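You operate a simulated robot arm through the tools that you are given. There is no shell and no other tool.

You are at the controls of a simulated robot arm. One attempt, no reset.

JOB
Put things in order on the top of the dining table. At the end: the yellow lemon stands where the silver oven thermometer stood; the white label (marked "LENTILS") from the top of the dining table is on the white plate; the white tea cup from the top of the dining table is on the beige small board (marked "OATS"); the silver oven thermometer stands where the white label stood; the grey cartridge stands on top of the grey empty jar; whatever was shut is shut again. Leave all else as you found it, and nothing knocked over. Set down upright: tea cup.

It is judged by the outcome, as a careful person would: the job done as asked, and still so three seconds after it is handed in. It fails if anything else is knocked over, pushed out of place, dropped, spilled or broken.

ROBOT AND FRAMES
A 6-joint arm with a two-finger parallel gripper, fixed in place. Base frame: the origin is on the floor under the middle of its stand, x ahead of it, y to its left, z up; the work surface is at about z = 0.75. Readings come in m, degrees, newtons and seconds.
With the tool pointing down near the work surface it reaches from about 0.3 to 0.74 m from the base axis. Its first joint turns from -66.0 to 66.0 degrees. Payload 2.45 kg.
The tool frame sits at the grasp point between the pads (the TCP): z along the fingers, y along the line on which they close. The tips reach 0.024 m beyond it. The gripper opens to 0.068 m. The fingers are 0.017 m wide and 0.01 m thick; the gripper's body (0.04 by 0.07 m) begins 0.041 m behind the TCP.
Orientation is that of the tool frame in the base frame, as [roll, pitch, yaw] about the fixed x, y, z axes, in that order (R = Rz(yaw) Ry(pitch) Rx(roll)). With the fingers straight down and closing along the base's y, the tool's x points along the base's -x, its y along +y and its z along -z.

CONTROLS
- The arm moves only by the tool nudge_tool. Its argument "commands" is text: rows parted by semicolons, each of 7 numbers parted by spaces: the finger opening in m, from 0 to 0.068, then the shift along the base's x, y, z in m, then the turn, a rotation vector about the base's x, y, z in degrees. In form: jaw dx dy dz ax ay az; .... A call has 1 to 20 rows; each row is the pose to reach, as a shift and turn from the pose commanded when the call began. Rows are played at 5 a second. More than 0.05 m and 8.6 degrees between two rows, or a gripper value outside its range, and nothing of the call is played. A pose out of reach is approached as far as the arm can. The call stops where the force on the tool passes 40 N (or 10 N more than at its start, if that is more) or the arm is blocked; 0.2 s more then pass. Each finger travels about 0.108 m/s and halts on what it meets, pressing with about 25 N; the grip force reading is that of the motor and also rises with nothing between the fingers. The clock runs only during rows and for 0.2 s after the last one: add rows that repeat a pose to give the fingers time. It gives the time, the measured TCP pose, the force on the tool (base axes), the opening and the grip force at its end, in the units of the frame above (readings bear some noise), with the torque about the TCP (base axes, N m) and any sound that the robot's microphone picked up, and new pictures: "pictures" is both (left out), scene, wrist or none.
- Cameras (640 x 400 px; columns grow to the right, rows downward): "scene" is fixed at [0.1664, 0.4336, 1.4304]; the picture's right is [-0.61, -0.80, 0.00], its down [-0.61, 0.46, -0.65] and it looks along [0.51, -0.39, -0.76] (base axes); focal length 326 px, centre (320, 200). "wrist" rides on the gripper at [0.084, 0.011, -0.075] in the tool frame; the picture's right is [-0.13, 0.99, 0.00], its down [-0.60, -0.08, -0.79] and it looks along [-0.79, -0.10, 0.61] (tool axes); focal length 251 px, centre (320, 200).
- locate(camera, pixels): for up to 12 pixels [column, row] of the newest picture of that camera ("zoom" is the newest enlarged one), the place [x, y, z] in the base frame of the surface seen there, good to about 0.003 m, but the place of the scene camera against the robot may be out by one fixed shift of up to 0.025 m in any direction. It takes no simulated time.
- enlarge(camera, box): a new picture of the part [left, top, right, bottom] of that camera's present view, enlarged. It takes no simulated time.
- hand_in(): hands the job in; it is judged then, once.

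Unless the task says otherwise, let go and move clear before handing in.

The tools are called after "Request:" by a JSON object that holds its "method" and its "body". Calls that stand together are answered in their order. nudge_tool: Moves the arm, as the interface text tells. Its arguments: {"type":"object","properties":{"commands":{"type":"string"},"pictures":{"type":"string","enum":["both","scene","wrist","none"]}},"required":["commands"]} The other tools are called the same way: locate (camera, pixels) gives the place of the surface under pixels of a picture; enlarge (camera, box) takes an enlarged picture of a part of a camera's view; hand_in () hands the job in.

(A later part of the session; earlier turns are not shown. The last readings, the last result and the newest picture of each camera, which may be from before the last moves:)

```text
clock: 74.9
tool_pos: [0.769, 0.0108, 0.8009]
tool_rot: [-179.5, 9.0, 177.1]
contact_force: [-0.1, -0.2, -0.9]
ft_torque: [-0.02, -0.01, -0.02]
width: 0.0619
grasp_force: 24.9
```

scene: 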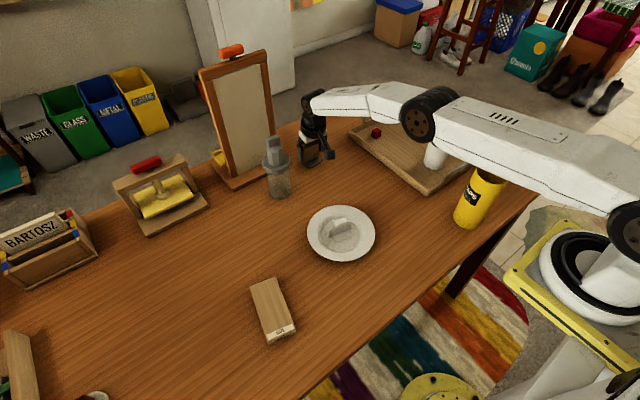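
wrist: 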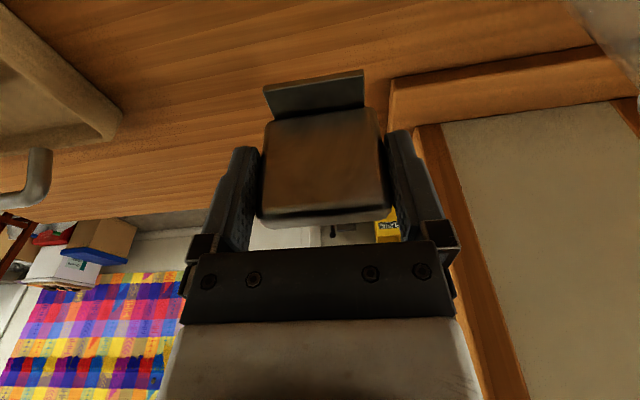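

Request:
{"method": "nudge_tool", "body": {"commands": "0.03 0 0 -0.001 0 0 0; 0.03 0 0 -0.001 0 0 0", "pictures": "none"}}

Request:
{"method": "nudge_tool", "body": {"commands": "0.03 0 0 -0.001 0 0 0; 0.03 0 0 -0.001 0 0 0", "pictures": "none"}}

```text
clock: 75.5
tool_pos: [0.7694, 0.0116, 0.8002]
tool_rot: [-179.5, 9.1, 177.1]
contact_force: [-0.5, -1.2, 2.4]
ft_torque: [0.03, 0.09, 0.03]
width: 0.0618
grasp_force: 24.4
```

```text
clock: 76.1
tool_pos: [0.7694, 0.0105, 0.8005]
tool_rot: [-179.6, 9.3, 177.0]
contact_force: [-3.6, -0.1, 9.0]
ft_torque: [0.22, 0.18, 0.06]
width: 0.0616
grasp_force: 25.0
```

Contact at 9 N. I'll ease up 0.5 mm, open fully, and rise straight up.

Request:
{"method": "nudge_tool", "body": {"commands": "0.03 0 0 0.0007 0 0 0; 0.063 0 0 0.0007 0 0 0; 0.065 0 0 0.0007 0 0 0; 0.068 0 0 0.0007 0 0 0; 0.068 0 0 0.0007 0 0 0; 0.068 0 0 0.0007 0 0 0", "pictures": "both"}}

Request:
{"method": "enlarge", "body": {"camera": "wrist", "box": [220, 60, 420, 240]}}

```text
clock: 77.5
tool_pos: [0.7681, 0.0115, 0.7999]
tool_rot: [-179.6, 9.2, 177.0]
contact_force: [-0.2, -0.5, 0.8]
ft_torque: [0.04, 0.03, -0.01]
width: 0.0682
grasp_force: 0.1
```

scene: 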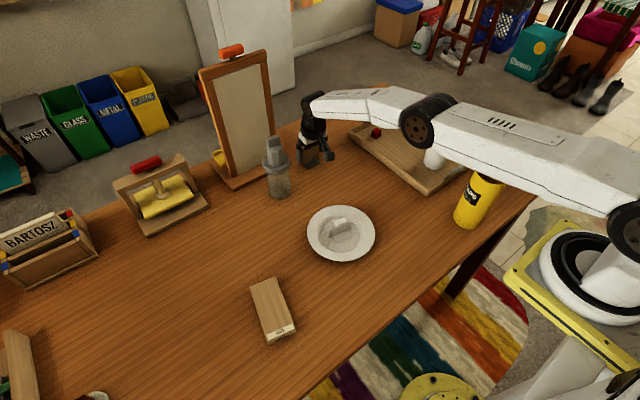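
wrist: 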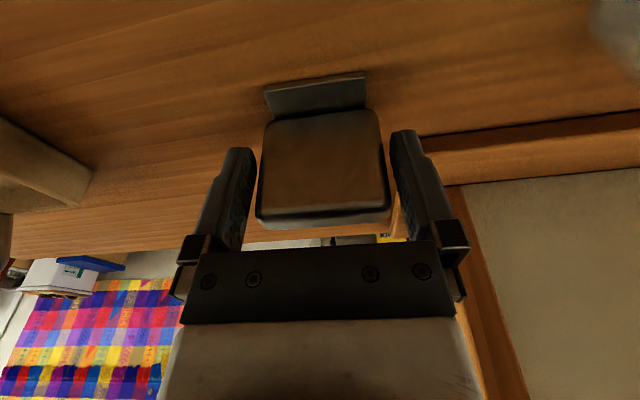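

```text
2.22 times, centred on (320, 150) of wrist
```

zoom: 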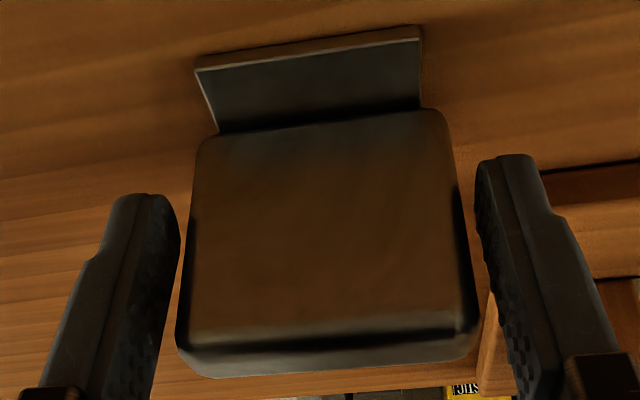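

Released with gaps on both sides. Rising straight up, then retreating.

Request:
{"method": "nudge_tool", "body": {"commands": "0.068 0 0 0.005 0 0 0; 0.068 0 0 0.01 0 0 0; 0.068 0 0 0.02 0 0 0; 0.068 0 0 0.035 0 0 0; 0.068 0 0 0.055 0 0 0; 0.068 -0.01 0 0.08 0 0 0; 0.068 -0.03 -0.01 0.11 0 2 0; 0.068 -0.06 -0.02 0.13 0 4 0; 0.068 -0.09 -0.03 0.15 0 6 0; 0.068 -0.12 -0.04 0.15 0 8 0; 0.068 -0.12 -0.04 0.15 0 9 0", "pictures": "both"}}

Request:
{"method": "enlarge", "body": {"camera": "scene", "box": [250, 90, 390, 200]}}

```text
clock: 79.9
tool_pos: [0.6471, -0.0293, 0.949]
tool_rot: [-179.1, 0.0, 177.2]
contact_force: [0.1, -0.6, 0.0]
ft_torque: [0.02, -0.01, -0.01]
width: 0.0683
grasp_force: 0.1
```

scene: 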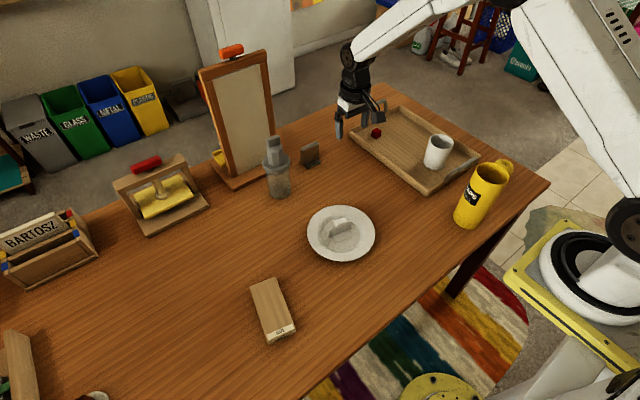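
wrist: 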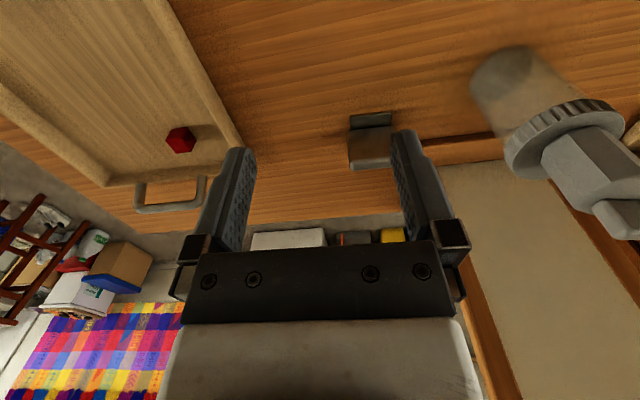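

```text
3.64 times, centred on (320, 145) of scene
```

zoom: 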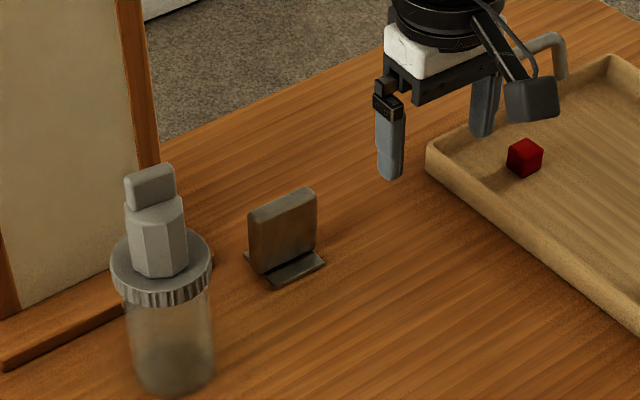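

The thermometer stands in the label's place. Next I'll go over to the lemon at height, straightening the tool.

Request:
{"method": "nudge_tool", "body": {"commands": "0.068 -0.02 -0.04 0.02 0.3 0 0.9; 0.068 -0.04 -0.08 0.04 0.6 0 1.8; 0.068 -0.06 -0.12 0.05 0.9 0 2.8; 0.068 -0.08 -0.16 0.05 0.9 0 2.8; 0.068 -0.11 -0.2 0.05 0.9 0 2.8; 0.068 -0.14 -0.24 0.05 0.9 0 2.8; 0.068 -0.17 -0.27 0.05 0.9 0 2.8; 0.068 -0.2 -0.3 0.05 0.9 0 2.8; 0.068 -0.23 -0.33 0.05 0.9 0 2.8; 0.068 -0.265 -0.355 0.03 0.9 0 2.8; 0.068 -0.3 -0.358 0 0.9 0 2.8; 0.068 -0.33 -0.358 -0.02 0.9 0 2.8; 0.068 -0.33 -0.358 -0.02 0.9 0 2.8", "pictures": "both"}}

Request:
{"method": "enlarge", "body": {"camera": "wrist", "box": [220, 20, 460, 220]}}

```text
clock: 82.7
tool_pos: [0.3167, -0.388, 0.9297]
tool_rot: [-180.0, 0.0, 179.9]
contact_force: [-0.6, 0.1, 0.4]
ft_torque: [0.0, 0.01, -0.03]
width: 0.068
grasp_force: 0.0
```

scene: 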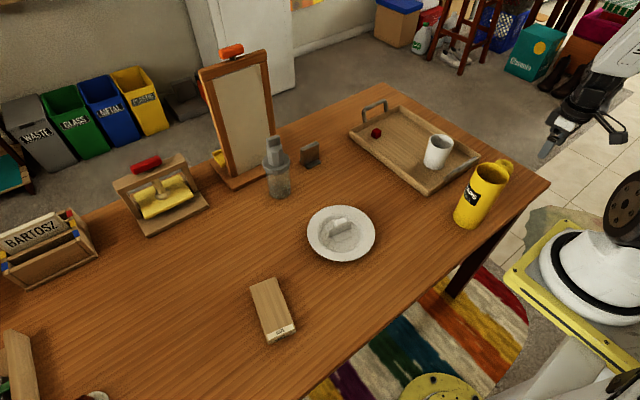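
wrist: 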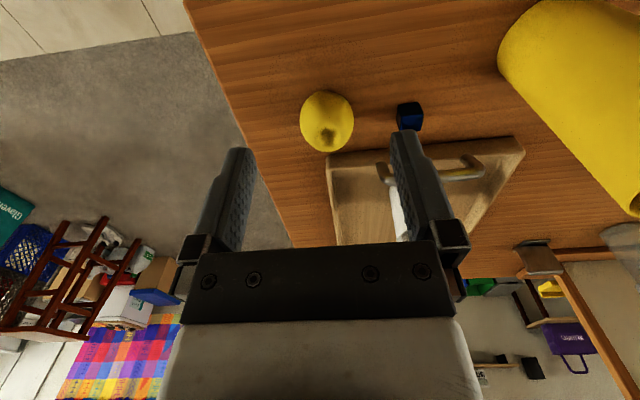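

```text
2.00 times, centred on (340, 120) of wrist
```

zoom: 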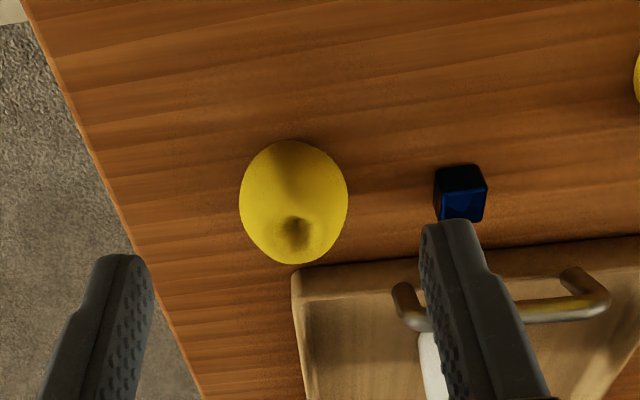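

The lemon is at wrist (327,122) and the blue cube is clear of the finger path. Measuring the lemon.

Request:
{"method": "locate", "body": {"camera": "wrist", "pixels": [[303, 121], [351, 119], [326, 94], [328, 149], [327, 120], [327, 135], [310, 105], [345, 105], [310, 140], [345, 140], [327, 107], [409, 105]]}}

```text
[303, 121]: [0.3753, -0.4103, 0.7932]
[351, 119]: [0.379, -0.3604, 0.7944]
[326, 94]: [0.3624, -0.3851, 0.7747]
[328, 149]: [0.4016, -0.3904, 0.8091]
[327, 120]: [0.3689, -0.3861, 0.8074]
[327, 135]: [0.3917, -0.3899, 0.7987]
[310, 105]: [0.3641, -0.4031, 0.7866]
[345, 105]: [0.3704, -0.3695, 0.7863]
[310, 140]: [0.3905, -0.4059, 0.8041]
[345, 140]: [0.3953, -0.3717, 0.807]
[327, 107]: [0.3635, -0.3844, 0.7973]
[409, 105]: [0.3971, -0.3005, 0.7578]
```

Lemon centre ≈(0.387,-0.3865), top z≈0.809, width ≈0.053. I'll move above and descend around it.

Request:
{"method": "nudge_tool", "body": {"commands": "0.068 0.035 0.001 -0.02 0 0 0; 0.068 0.07 0.001 -0.04 0 0 0; 0.068 0.07 0.001 -0.07 0 0 0; 0.068 0.07 0.001 -0.085 0 0 0; 0.068 0.07 0.001 -0.085 0 0 0", "pictures": "both"}}

Request:
{"method": "enlarge", "body": {"camera": "wrist", "box": [220, 20, 460, 220]}}

```text
clock: 83.9
tool_pos: [0.3877, -0.3859, 0.8434]
tool_rot: [180.0, -0.1, -180.0]
contact_force: [0.3, -0.6, 0.5]
ft_torque: [0.02, 0.0, -0.01]
width: 0.0679
grasp_force: 0.1
```

scene: 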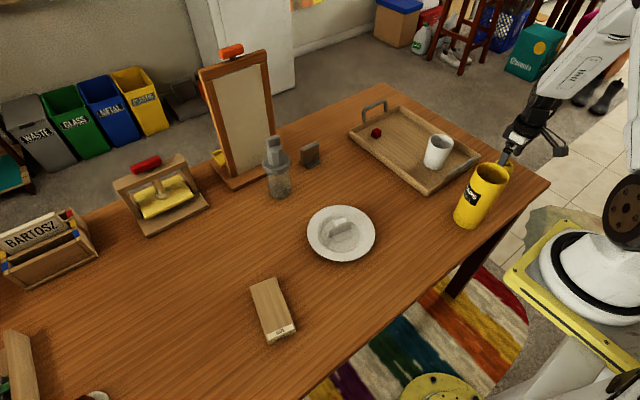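
wrist: 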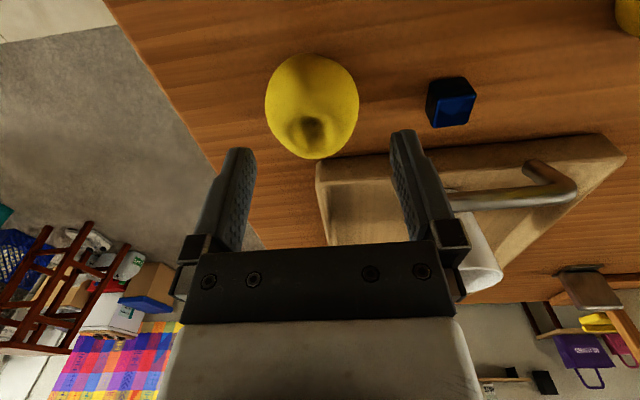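

```text
2.00 times, centred on (340, 120) of wrist
```

zoom: 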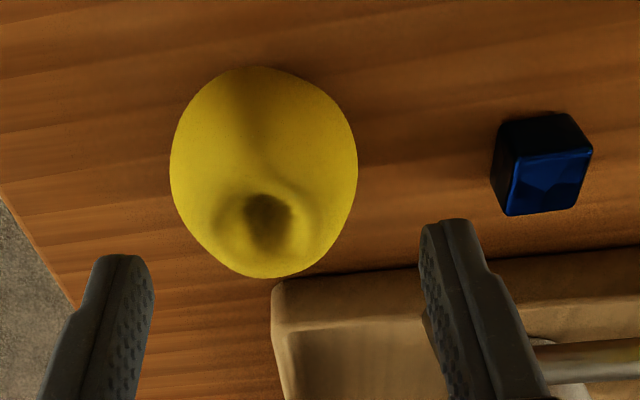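

The lemon appears slightly left of the finger axis (col ≈312 vs ≈322). I'll re-locate it from here.

Request:
{"method": "locate", "body": {"camera": "wrist", "pixels": [[268, 105], [357, 100], [305, 56], [305, 157], [304, 130], [320, 130], [312, 100], [285, 145], [340, 145], [270, 120], [358, 115], [275, 85]]}}

```text
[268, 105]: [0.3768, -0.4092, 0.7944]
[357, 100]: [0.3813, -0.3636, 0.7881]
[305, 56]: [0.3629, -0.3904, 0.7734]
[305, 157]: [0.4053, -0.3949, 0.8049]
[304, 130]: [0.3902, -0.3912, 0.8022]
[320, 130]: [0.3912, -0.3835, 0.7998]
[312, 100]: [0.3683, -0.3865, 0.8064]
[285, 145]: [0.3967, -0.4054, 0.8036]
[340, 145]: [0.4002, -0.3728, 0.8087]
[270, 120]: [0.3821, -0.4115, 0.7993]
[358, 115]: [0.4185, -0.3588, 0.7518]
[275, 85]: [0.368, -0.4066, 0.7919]
```

I'll shift 3 mm to -y and descend to the lemon's middle.

Request:
{"method": "nudge_tool", "body": {"commands": "0.068 0.001 -0.003 -0.02 0 0 0; 0.068 0.001 -0.003 -0.04 0 0 0; 0.068 0.001 -0.003 -0.055 0 0 0; 0.068 0.001 -0.003 -0.063 0 0 0; 0.068 0.001 -0.003 -0.063 0 0 0", "pictures": "both"}}

Request:
{"method": "enlarge", "body": {"camera": "wrist", "box": [220, 60, 440, 240]}}

```text
clock: 85.1
tool_pos: [0.3895, -0.3879, 0.7807]
tool_rot: [-180.0, 0.1, -180.0]
contact_force: [0.0, 0.8, 0.8]
ft_torque: [0.0, -0.03, 0.03]
width: 0.068
grasp_force: 0.1
```

scene: 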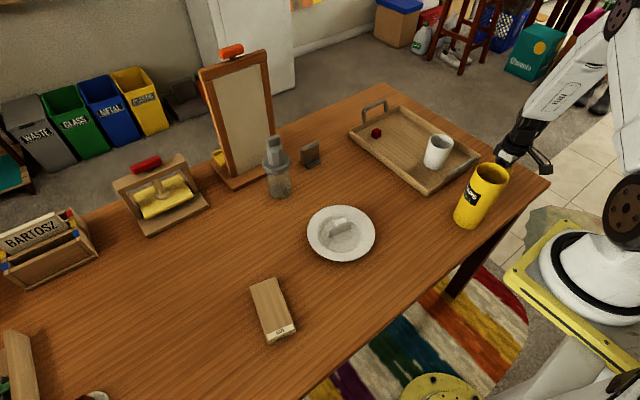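
wrist: 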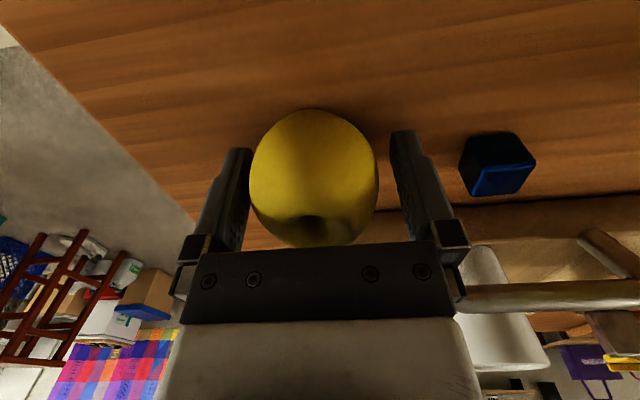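

```text
2.22 times, centred on (330, 150) of wrist
```

zoom: 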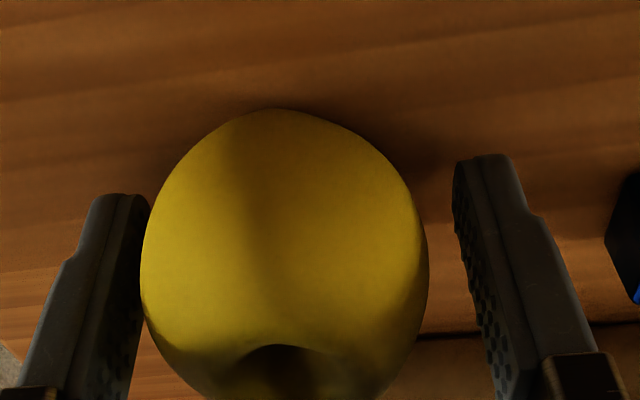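

The lemon is nearer the left finger (right gap ≈8 mm). I'll shift 4 mm to -y and close gently.

Request:
{"method": "nudge_tool", "body": {"commands": "0.068 0 -0.002 0 0 0 0; 0.068 0 -0.004 0 0 0 0; 0.064 0 -0.004 0 0 0 0; 0.06 0 -0.004 0 0 0 0; 0.055 0 -0.004 0 0 0 0; 0.05 0 -0.004 0 0 0 0; 0.045 0 -0.004 0 0 0 0; 0.04 0 -0.004 0 0 0 0; 0.04 0 -0.004 0 0 0 0", "pictures": "both"}}

Request:
{"method": "enlarge", "body": {"camera": "wrist", "box": [220, 60, 440, 240]}}

```text
clock: 87.1
tool_pos: [0.3891, -0.3938, 0.781]
tool_rot: [180.0, 0.0, 180.0]
contact_force: [0.8, 0.7, 0.8]
ft_torque: [-0.01, -0.01, -0.01]
width: 0.0542
grasp_force: 24.7
```

scene: 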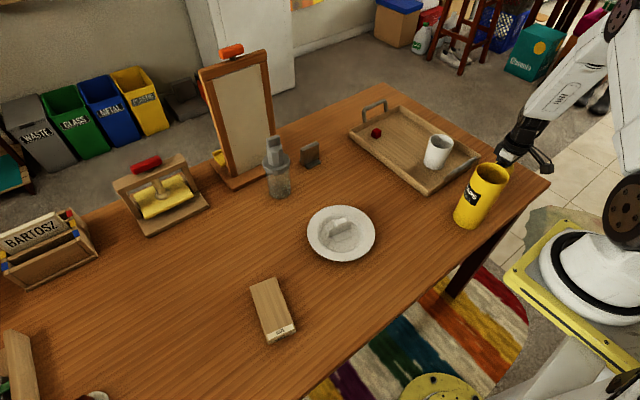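
wrist: 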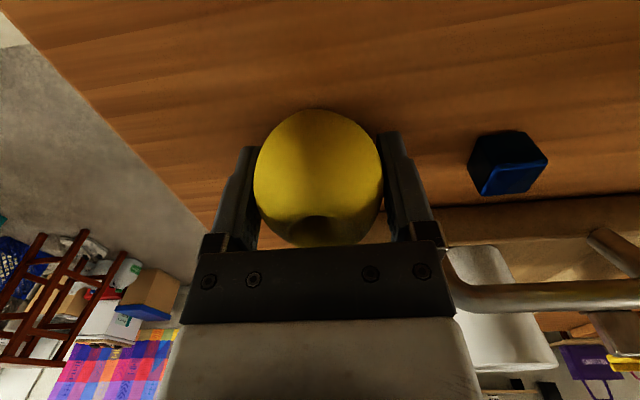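

```text
2.22 times, centred on (330, 150) of wrist
```

zoom: 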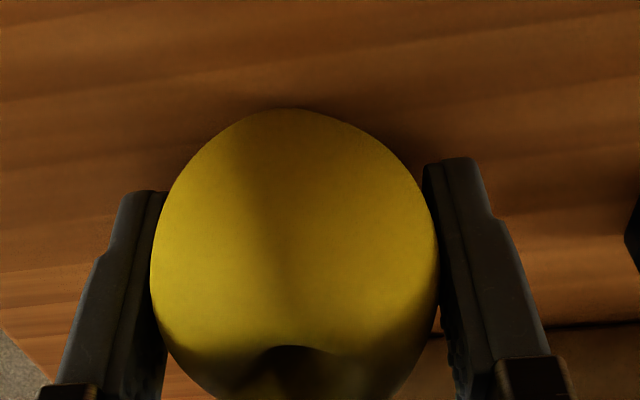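

Gripped (width 0.0542). Test lift.

Request:
{"method": "nudge_tool", "body": {"commands": "0.04 0 0 0.002 0 0 0; 0.04 0 0 0.005 0 0 0; 0.04 0 0 0.01 0 0 0; 0.04 0 0 0.02 0 0 0; 0.04 0 0 0.03 0 0 0; 0.04 0 0 0.03 0 0 0", "pictures": "wrist"}}

Request:
{"method": "enlarge", "body": {"camera": "wrist", "box": [220, 60, 440, 240]}}

```text
clock: 88.5
tool_pos: [0.3882, -0.3934, 0.813]
tool_rot: [179.9, -0.1, 180.0]
contact_force: [0.3, -0.2, -0.5]
ft_torque: [0.0, 0.01, 0.01]
width: 0.0545
grasp_force: 25.1
```

wrist: 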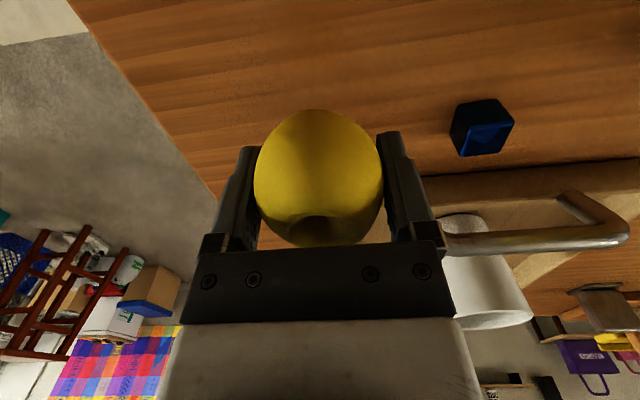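

```text
2.22 times, centred on (330, 150) of wrist
```

zoom: 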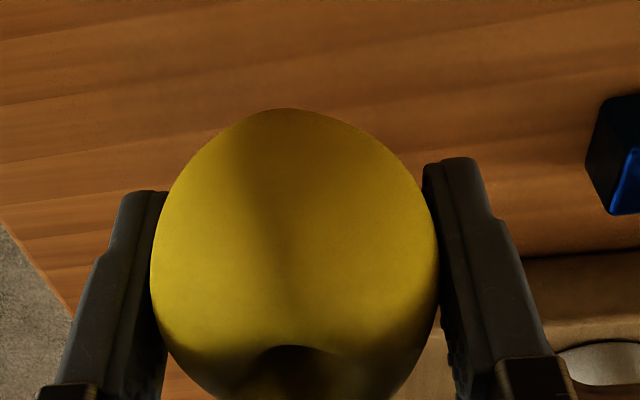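

Held well. I'll raise it and carry it to the thermometer's former place (≈(0.645,-0.069)).

Request:
{"method": "nudge_tool", "body": {"commands": "0.04 0 0 0.03 0 0 0; 0.04 0 0 0.065 0 0 0; 0.04 0 0.005 0.1 0 0 0; 0.04 0.01 0.02 0.13 0 0 0; 0.04 0.03 0.045 0.14 0 0 0; 0.04 0.055 0.078 0.14 0 0 0; 0.04 0.08 0.11 0.14 0 0 0; 0.04 0.105 0.142 0.14 0 0 0; 0.04 0.13 0.174 0.14 0 0 0; 0.04 0.155 0.206 0.14 0 0 0; 0.04 0.18 0.238 0.14 0 0 0; 0.04 0.205 0.27 0.14 0 0 0; 0.04 0.23 0.3 0.13 0 0 0; 0.04 0.257 0.324 0.11 0 0 0; 0.04 0.257 0.324 0.08 0 0 0; 0.04 0.257 0.324 0.05 0 0 0; 0.04 0.257 0.324 0.05 0 0 0", "pictures": "both"}}

Request:
{"method": "enlarge", "body": {"camera": "scene", "box": [290, 100, 430, 210]}}

```text
clock: 92.1
tool_pos: [0.6474, -0.0692, 0.8615]
tool_rot: [-180.0, 0.1, 179.9]
contact_force: [-0.9, 0.4, -0.6]
ft_torque: [0.02, -0.01, 0.01]
width: 0.0541
grasp_force: 25.2
```

scene: 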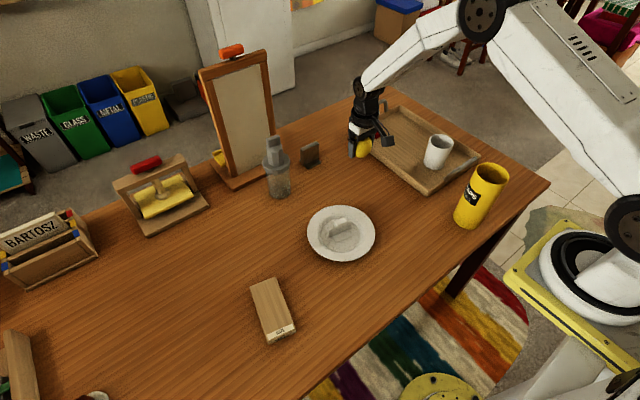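
wrist: 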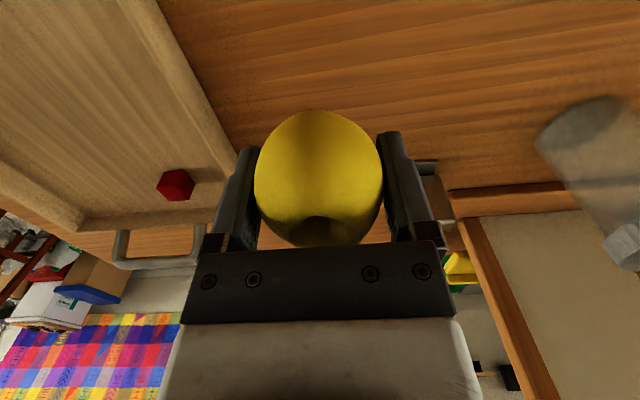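

```text
3.64 times, centred on (360, 155) of scene
```

zoom: 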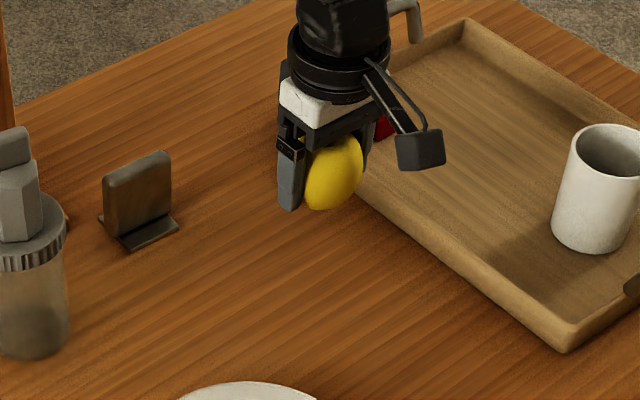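

Over the spot. Lowering to just above the table.

Request:
{"method": "nudge_tool", "body": {"commands": "0.04 -0.002 0 -0.02 0 0 0; 0.04 -0.002 0 -0.04 0 0 0; 0.04 -0.002 0 -0.06 0 0 0; 0.04 -0.002 0 -0.073 0 0 0; 0.04 -0.002 0 -0.076 0 0 0; 0.04 -0.002 0 -0.076 0 0 0", "pictures": "none"}}

Request:
{"method": "nudge_tool", "body": {"commands": "0.04 0 0 -0.001 0 0 0; 0.04 0 0 -0.002 0 0 0; 0.04 0 0 -0.002 0 0 0", "pictures": "none"}}

Request:
{"method": "nudge_tool", "body": {"commands": "0.04 0 0 -0.001 0 0 0; 0.04 0 0 -0.001 0 0 0", "pictures": "none"}}

```text
clock: 93.5
tool_pos: [0.644, -0.0695, 0.7839]
tool_rot: [-179.9, 0.0, -180.0]
contact_force: [0.9, 0.2, -1.3]
ft_torque: [0.0, 0.0, -0.01]
width: 0.0545
grasp_force: 25.1
```

```text
clock: 94.3
tool_pos: [0.6443, -0.0689, 0.7838]
tool_rot: [180.0, 0.0, -180.0]
contact_force: [0.1, 0.3, -1.0]
ft_torque: [0.0, 0.01, 0.01]
width: 0.0544
grasp_force: 24.9
```

```text
clock: 94.9
tool_pos: [0.6446, -0.0685, 0.7823]
tool_rot: [180.0, 0.0, -180.0]
contact_force: [-0.4, 0.3, -0.7]
ft_torque: [0.0, -0.01, 0.02]
width: 0.0547
grasp_force: 25.3
```

Request:
{"method": "nudge_tool", "body": {"commands": "0.04 0 0 -0.001 0 0 0; 0.04 0 0 -0.001 0 0 0", "pictures": "none"}}

Request:
{"method": "nudge_tool", "body": {"commands": "0.04 0 0 -0.001 0 0 0; 0.04 0 0 -0.001 0 0 0", "pictures": "none"}}

```text
clock: 95.5
tool_pos: [0.6442, -0.0694, 0.781]
tool_rot: [180.0, -0.1, 180.0]
contact_force: [-0.1, 0.1, -0.1]
ft_torque: [-0.03, 0.0, 0.0]
width: 0.0542
grasp_force: 24.9
```

```text
clock: 96.1
tool_pos: [0.6456, -0.0692, 0.7803]
tool_rot: [-179.9, 0.1, -179.9]
contact_force: [-0.7, 0.2, 1.2]
ft_torque: [-0.01, 0.02, 0.02]
width: 0.0546
grasp_force: 25.2
```

Request:
{"method": "nudge_tool", "body": {"commands": "0.04 0 0 -0.001 0 0 0; 0.04 0 0 -0.001 0 0 0", "pictures": "both"}}

Request:
{"method": "enlarge", "body": {"camera": "scene", "box": [320, 120, 420, 200]}}

```text
clock: 96.7
tool_pos: [0.6445, -0.0693, 0.7806]
tool_rot: [-180.0, 0.2, -179.9]
contact_force: [-9.4, 2.5, 18.8]
ft_torque: [0.02, 0.3, -0.01]
width: 0.0544
grasp_force: 25.1
```

scene: 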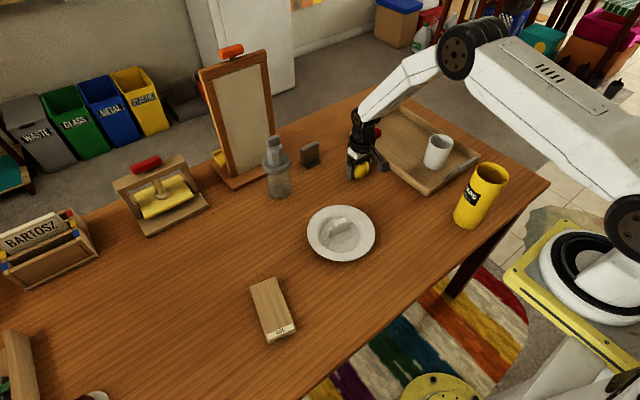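
wrist: 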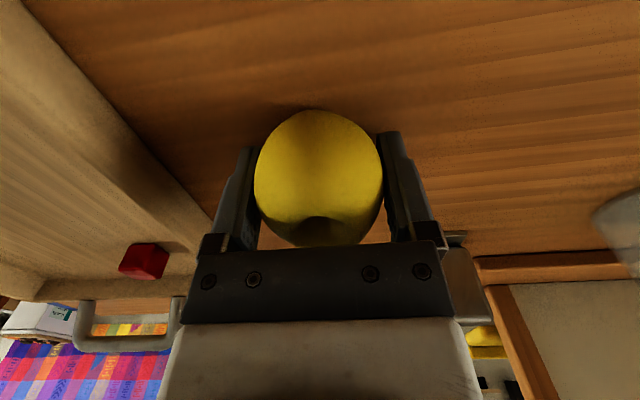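

```text
5.00 times, centred on (370, 160) of scene
```

zoom: 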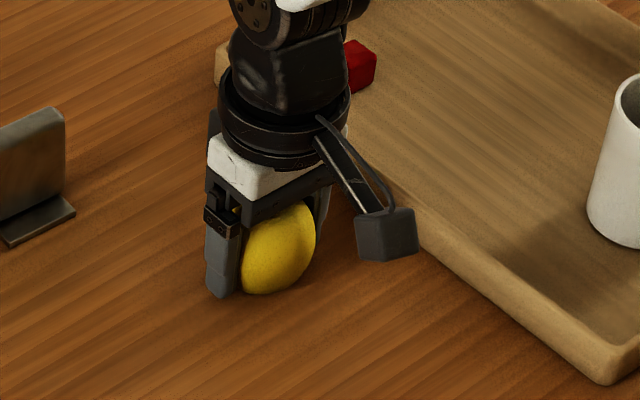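

Contact at 19 N. Easing up 1 mm and opening slowly.

Request:
{"method": "nudge_tool", "body": {"commands": "0.04 0 0 0.001 0 0 0; 0.04 0 0 0.001 0 0 0; 0.055 0 0 0.001 0 0 0; 0.057 0 0 0.001 0 0 0; 0.06 0 0 0.001 0 0 0; 0.064 0 0 0.001 0 0 0; 0.068 0 0 0.001 0 0 0; 0.068 0 0 0.001 0 0 0; 0.068 0 0 0.001 0 0 0", "pictures": "both"}}

Request:
{"method": "enlarge", "body": {"camera": "wrist", "box": [220, 60, 440, 240]}}

```text
clock: 98.7
tool_pos: [0.6443, -0.0703, 0.7808]
tool_rot: [180.0, 0.0, 179.9]
contact_force: [-0.5, 1.0, 0.3]
ft_torque: [-0.01, -0.01, 0.0]
width: 0.0681
grasp_force: 0.1
```

scene: 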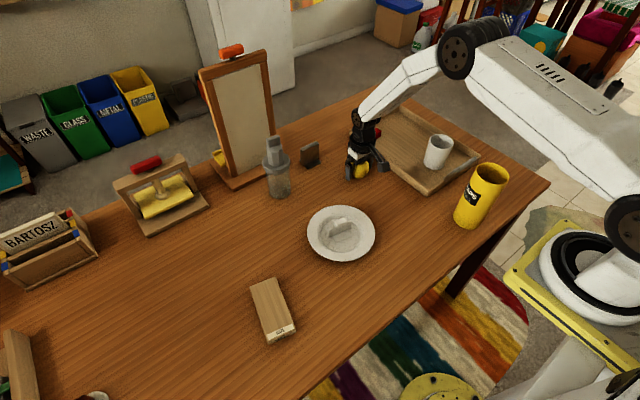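
wrist: 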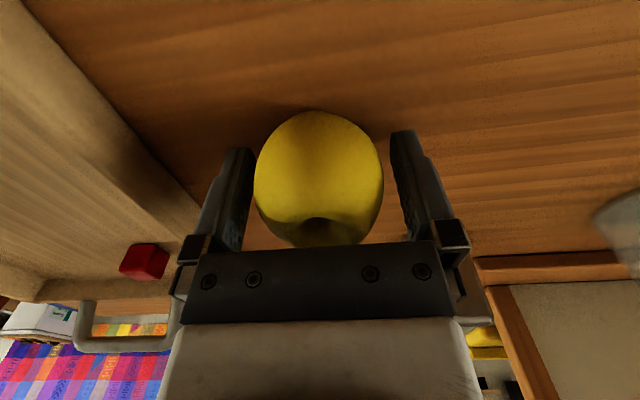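

```text
2.22 times, centred on (330, 150) of wrist
```

zoom: 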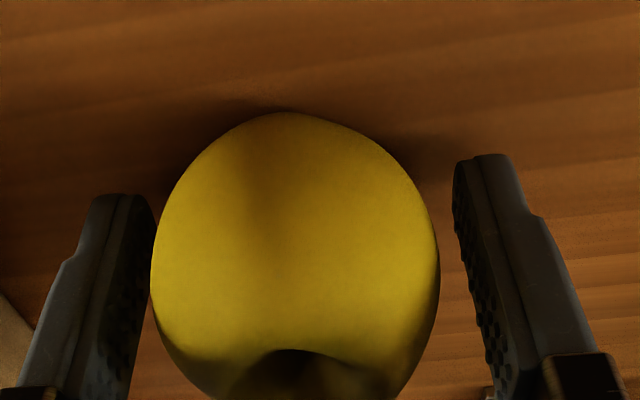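

Released; the left finger is close to the lemon, so I'll shift 2 mm to -y before rising slowly.

Request:
{"method": "nudge_tool", "body": {"commands": "0.068 0 -0.001 0 0 0 0; 0.068 0 -0.002 0 0 0 0; 0.068 0 -0.002 0.005 0 0 0; 0.068 0 -0.002 0.012 0 0 0; 0.068 0 -0.002 0.022 0 0 0; 0.068 0 -0.002 0.035 0 0 0; 0.068 0 -0.002 0.055 0 0 0; 0.068 -0.01 -0.002 0.08 0 0 0; 0.068 -0.03 -0.002 0.11 0 0 0; 0.068 -0.06 -0.002 0.14 0 0 0; 0.068 -0.06 -0.002 0.14 0 0 0", "pictures": "both"}}

Request:
{"method": "enlarge", "body": {"camera": "scene", "box": [290, 110, 430, 220]}}

Request:
{"method": "enlarge", "body": {"camera": "wrist", "box": [220, 60, 440, 240]}}

```text
clock: 101.1
tool_pos: [0.5839, -0.07, 0.9207]
tool_rot: [-180.0, 0.0, -180.0]
contact_force: [0.4, 0.6, 0.1]
ft_torque: [0.0, -0.03, -0.03]
width: 0.0681
grasp_force: 0.2
```

scene: 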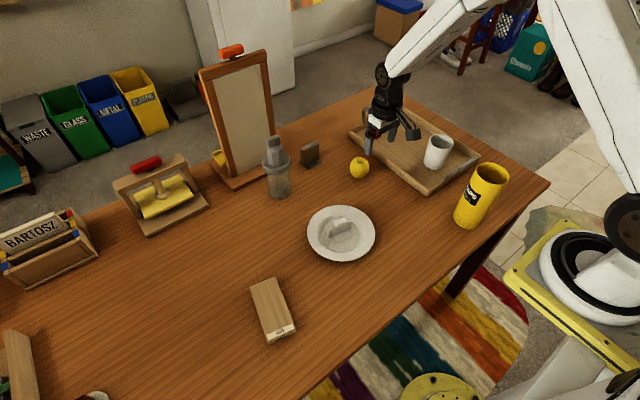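
wrist: 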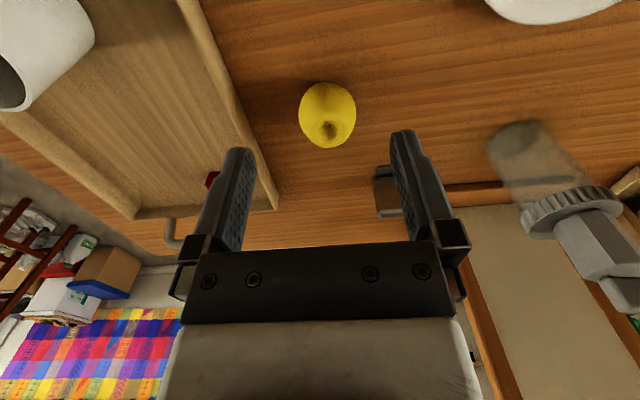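

```text
3.64 times, centred on (360, 165) of scene
```

zoom: 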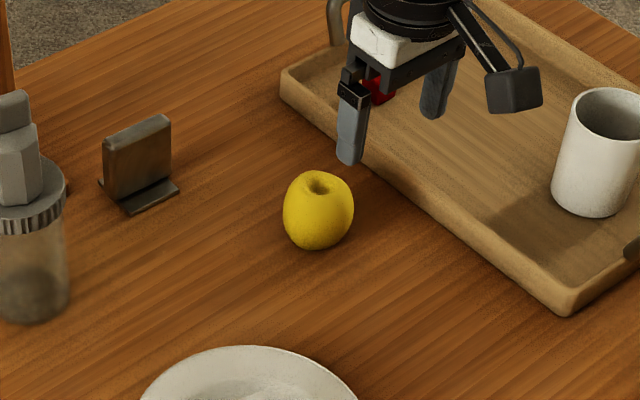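

```text
2.22 times, centred on (330, 150) of wrist
```

zoom: 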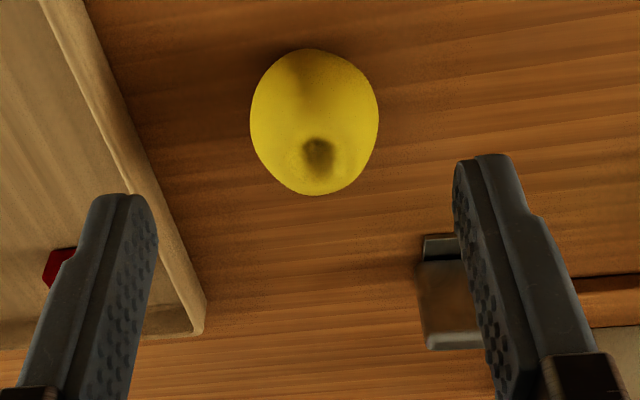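

The lemon stands in place. Next the tea cup in the tray; I'll move toward it for a close look.

Request:
{"method": "nudge_tool", "body": {"commands": "0.068 -0.03 -0.03 0.02 0 0 0; 0.068 -0.06 -0.06 0.04 0 0 0; 0.068 -0.09 -0.09 0.05 0 0 0; 0.068 -0.12 -0.12 0.05 0 0 0; 0.068 -0.14 -0.155 0.05 0 0 0; 0.068 -0.15 -0.185 0.05 0 0 0; 0.068 -0.15 -0.185 0.05 0 0 0", "pictures": "both"}}

Request:
{"method": "enlarge", "body": {"camera": "wrist", "box": [220, 20, 440, 240]}}

Request:
{"method": "enlarge", "body": {"camera": "scene", "box": [400, 110, 500, 200]}}

```text
clock: 102.7
tool_pos: [0.4354, -0.258, 0.9698]
tool_rot: [180.0, 0.0, 179.9]
contact_force: [0.2, -0.5, 0.1]
ft_torque: [0.01, -0.01, -0.01]
width: 0.0681
grasp_force: 0.2
```

scene: 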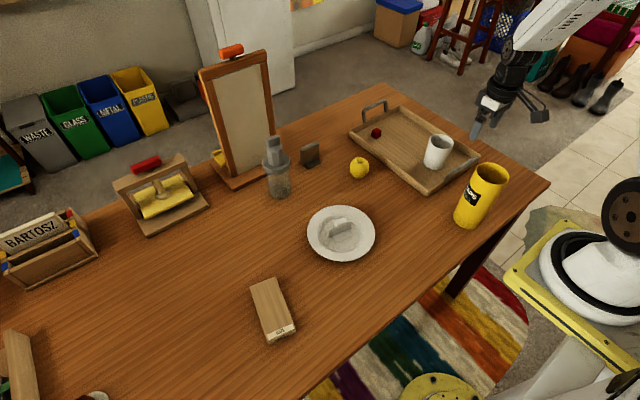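
wrist: 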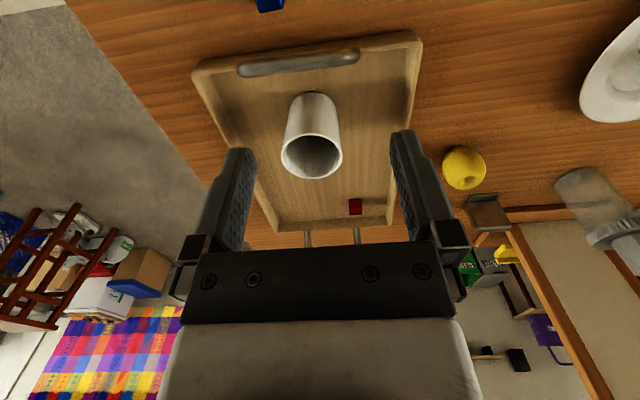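

```text
1.82 times, centred on (330, 130) of wrist
```

zoom: 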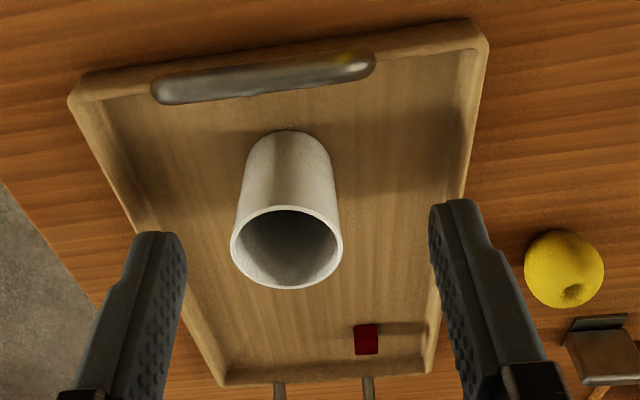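

```text
4.44 times, centred on (450, 155) of scene
```

zoom: 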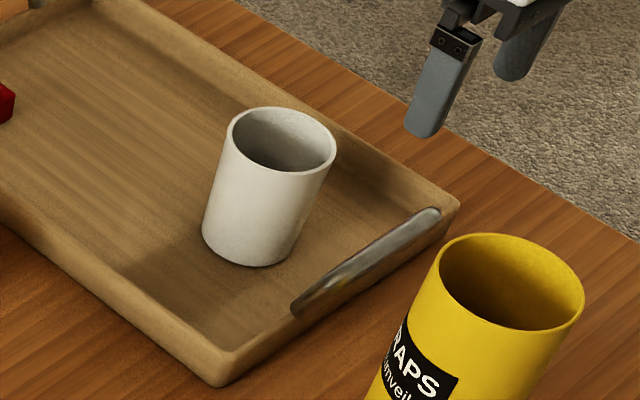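

Cup has no handle visible; its rim is at wrist ≈(312,156). Measuring the rim, base and the tray's surroundings.

Request:
{"method": "locate", "body": {"camera": "wrist", "pixels": [[283, 155], [341, 154], [311, 136], [312, 176], [290, 140], [335, 142], [312, 94], [290, 110], [337, 110], [312, 150], [300, 62], [345, 60]]}}

Request:
{"method": "enlarge", "body": {"camera": "wrist", "box": [270, 80, 360, 190]}}

```text
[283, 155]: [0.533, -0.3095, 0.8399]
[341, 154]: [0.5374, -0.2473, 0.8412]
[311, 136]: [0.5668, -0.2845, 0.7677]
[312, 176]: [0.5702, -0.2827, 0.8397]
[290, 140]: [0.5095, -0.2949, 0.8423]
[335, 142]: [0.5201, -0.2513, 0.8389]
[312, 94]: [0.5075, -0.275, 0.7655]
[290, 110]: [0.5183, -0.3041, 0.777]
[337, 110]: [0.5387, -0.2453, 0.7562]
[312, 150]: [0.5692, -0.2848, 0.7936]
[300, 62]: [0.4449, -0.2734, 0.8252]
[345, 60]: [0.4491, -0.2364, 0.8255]
```

```text
3.64 times, centred on (315, 135) of wrist
```

zoom: 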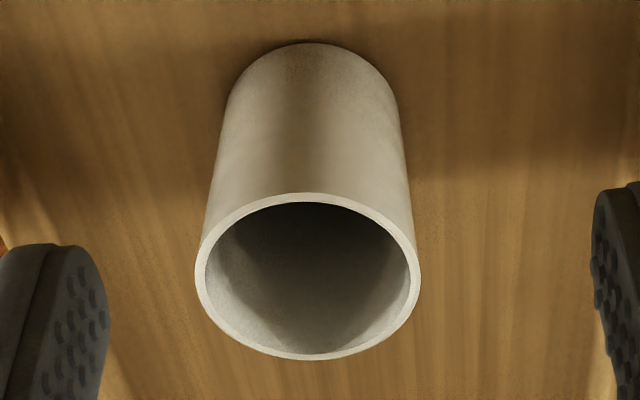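

Cup: rim centre ≈(0.538,-0.278), outer diameter ≈0.065, rim z≈0.841 — too wide to straddle safely, so I'll grip its wall with one finger inside. I'll go above the +y side of the rim with the jaw at 0.030.

Request:
{"method": "nudge_tool", "body": {"commands": "0.05 0.03 0.003 -0.02 0 0 0; 0.03 0.06 0.006 -0.04 0 0 0; 0.03 0.09 0.008 -0.06 0 0 0; 0.03 0.1026 0.008 -0.08 0 0 0; 0.03 0.1026 0.008 -0.08 0 0 0", "pictures": "both"}}

Request:
{"method": "enlarge", "body": {"camera": "wrist", "box": [220, 20, 420, 220]}}

Request:
{"method": "enlarge", "body": {"camera": "scene", "box": [380, 80, 500, 200]}}

```text
clock: 103.9
tool_pos: [0.5406, -0.2495, 0.891]
tool_rot: [180.0, 0.1, 180.0]
contact_force: [-0.4, -0.1, 0.1]
ft_torque: [-0.01, -0.01, -0.01]
width: 0.0301
grasp_force: 0.0
```

scene: 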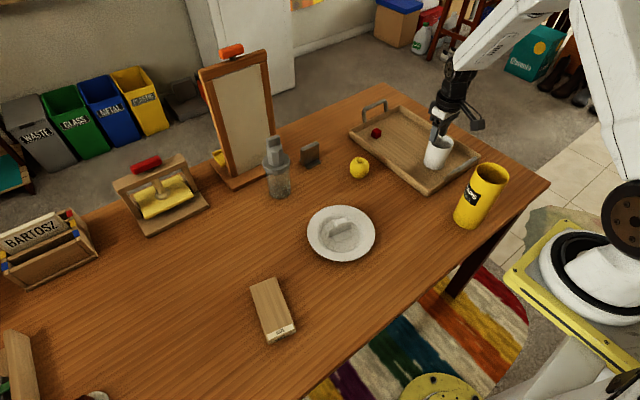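
wrist: 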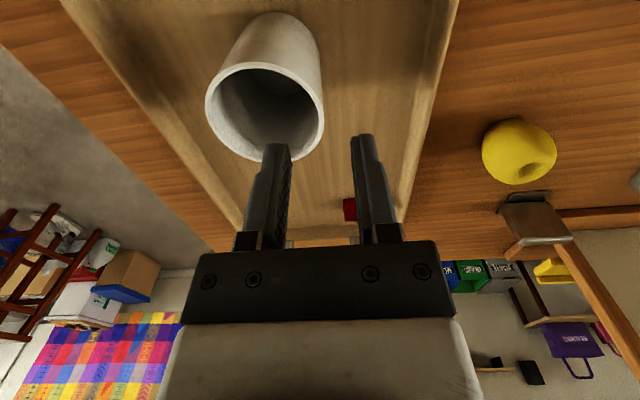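

```text
2.00 times, centred on (320, 120) of wrist
```

zoom: 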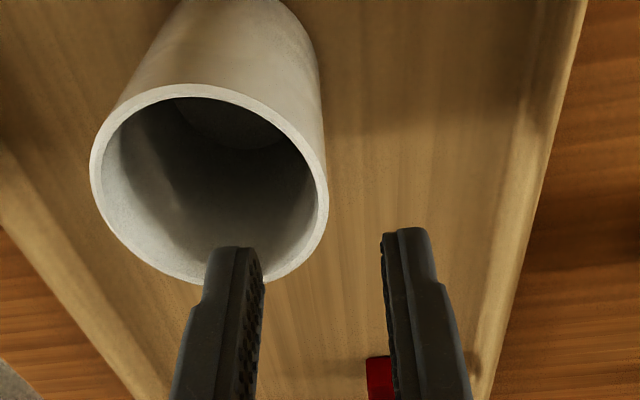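

```text
3.33 times, centred on (440, 140) of scene
```

zoom: 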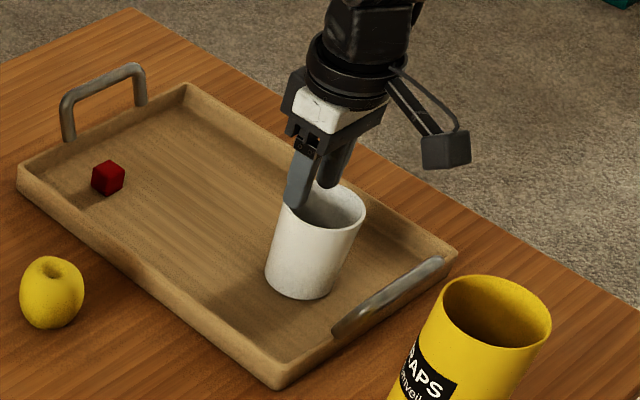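

The rim's right wall lines up with the finger axis (wrist (322,117)). Descending so the fingers straddle the wall by ≈35 mm.

Request:
{"method": "nudge_tool", "body": {"commands": "0.03 0 0 -0.015 0 0 0; 0.03 0 0 -0.025 0 0 0; 0.03 0 0 -0.035 0 0 0; 0.03 0 0 -0.035 0 0 0", "pictures": "wrist"}}

Request:
{"method": "enlarge", "body": {"camera": "wrist", "box": [220, 60, 420, 240]}}

```text
clock: 104.9
tool_pos: [0.5379, -0.2483, 0.8569]
tool_rot: [-180.0, 0.0, -180.0]
contact_force: [0.1, -0.6, 0.3]
ft_torque: [0.0, 0.01, 0.02]
width: 0.03
grasp_force: 0.1
```

wrist: 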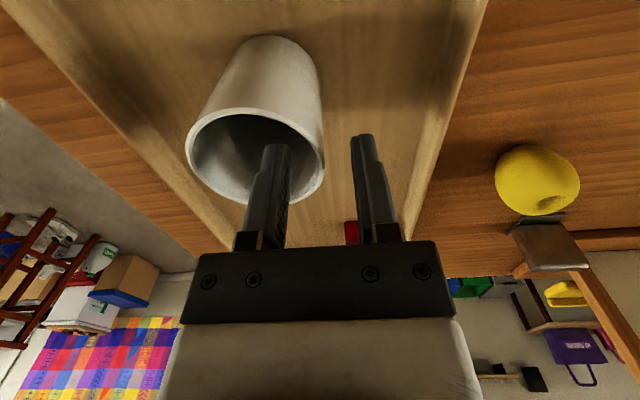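

```text
2.22 times, centred on (320, 150) of wrist
```

zoom: 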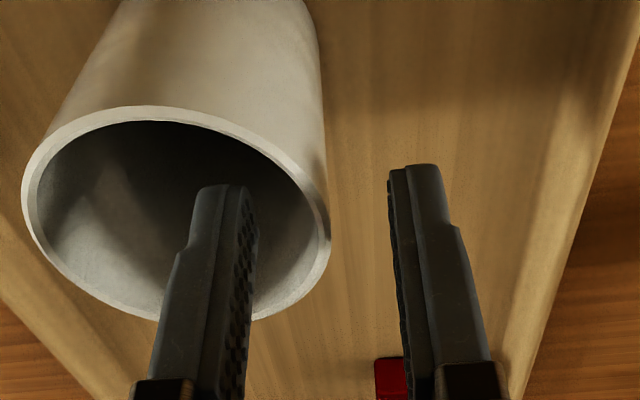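

The wall is midway between the fingers. Descending further and closing gently.

Request:
{"method": "nudge_tool", "body": {"commands": "0.03 0 0 -0.01 0 0 0; 0.03 0 0 -0.02 0 0 0; 0.03 0 0 -0.026 0 0 0; 0.03 0 0 -0.026 0 0 0; 0.024 0 0 -0.026 0 0 0; 0.018 0 0 -0.026 0 0 0; 0.013 0 0 -0.026 0 0 0; 0.009 0 0 -0.026 0 0 0; 0.005 0 0 -0.026 0 0 0; 0.0 0 0 -0.026 0 0 0; 0.0 0 0 -0.026 0 0 0", "pictures": "both"}}

Request:
{"method": "enlarge", "body": {"camera": "wrist", "box": [220, 60, 420, 240]}}

Request:
{"method": "enlarge", "body": {"camera": "scene", "box": [380, 100, 500, 200]}}

```text
clock: 107.3
tool_pos: [0.5381, -0.2486, 0.8303]
tool_rot: [-179.9, 0.2, 180.0]
contact_force: [3.9, -0.4, 12.5]
ft_torque: [-0.84, -0.17, 0.2]
width: 0.0061
grasp_force: 24.9
```

scene: 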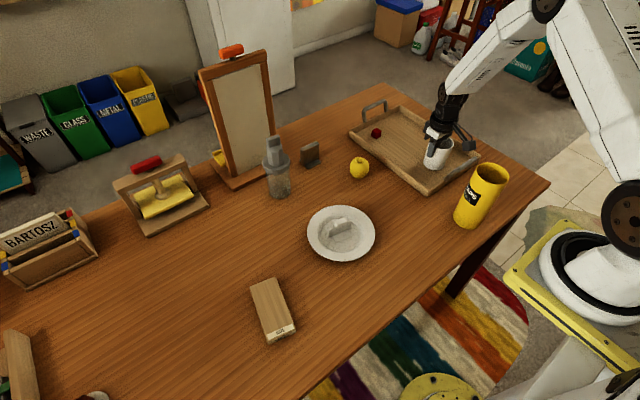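
wrist: 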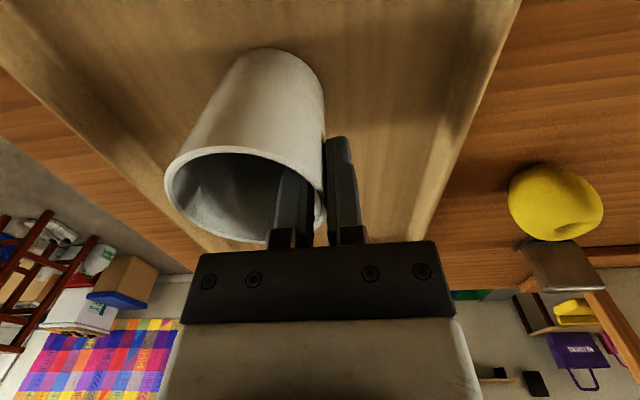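

```text
2.22 times, centred on (320, 150) of wrist
```

zoom: 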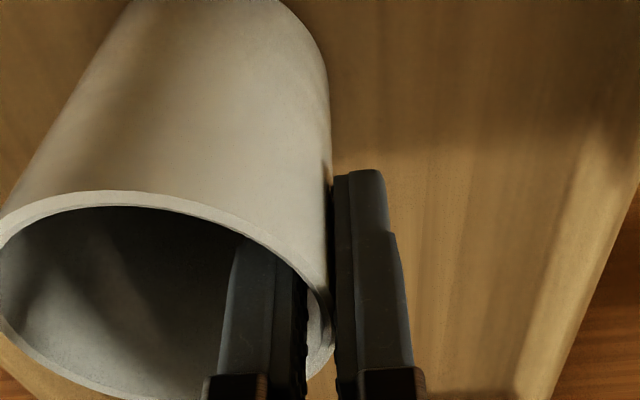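

```text
4.00 times, centred on (440, 150) of scene
```

zoom: 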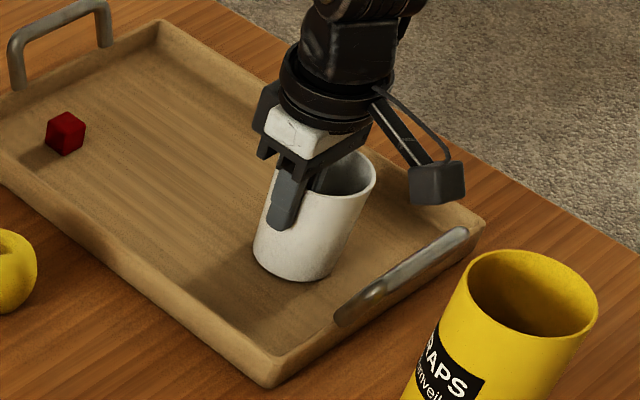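

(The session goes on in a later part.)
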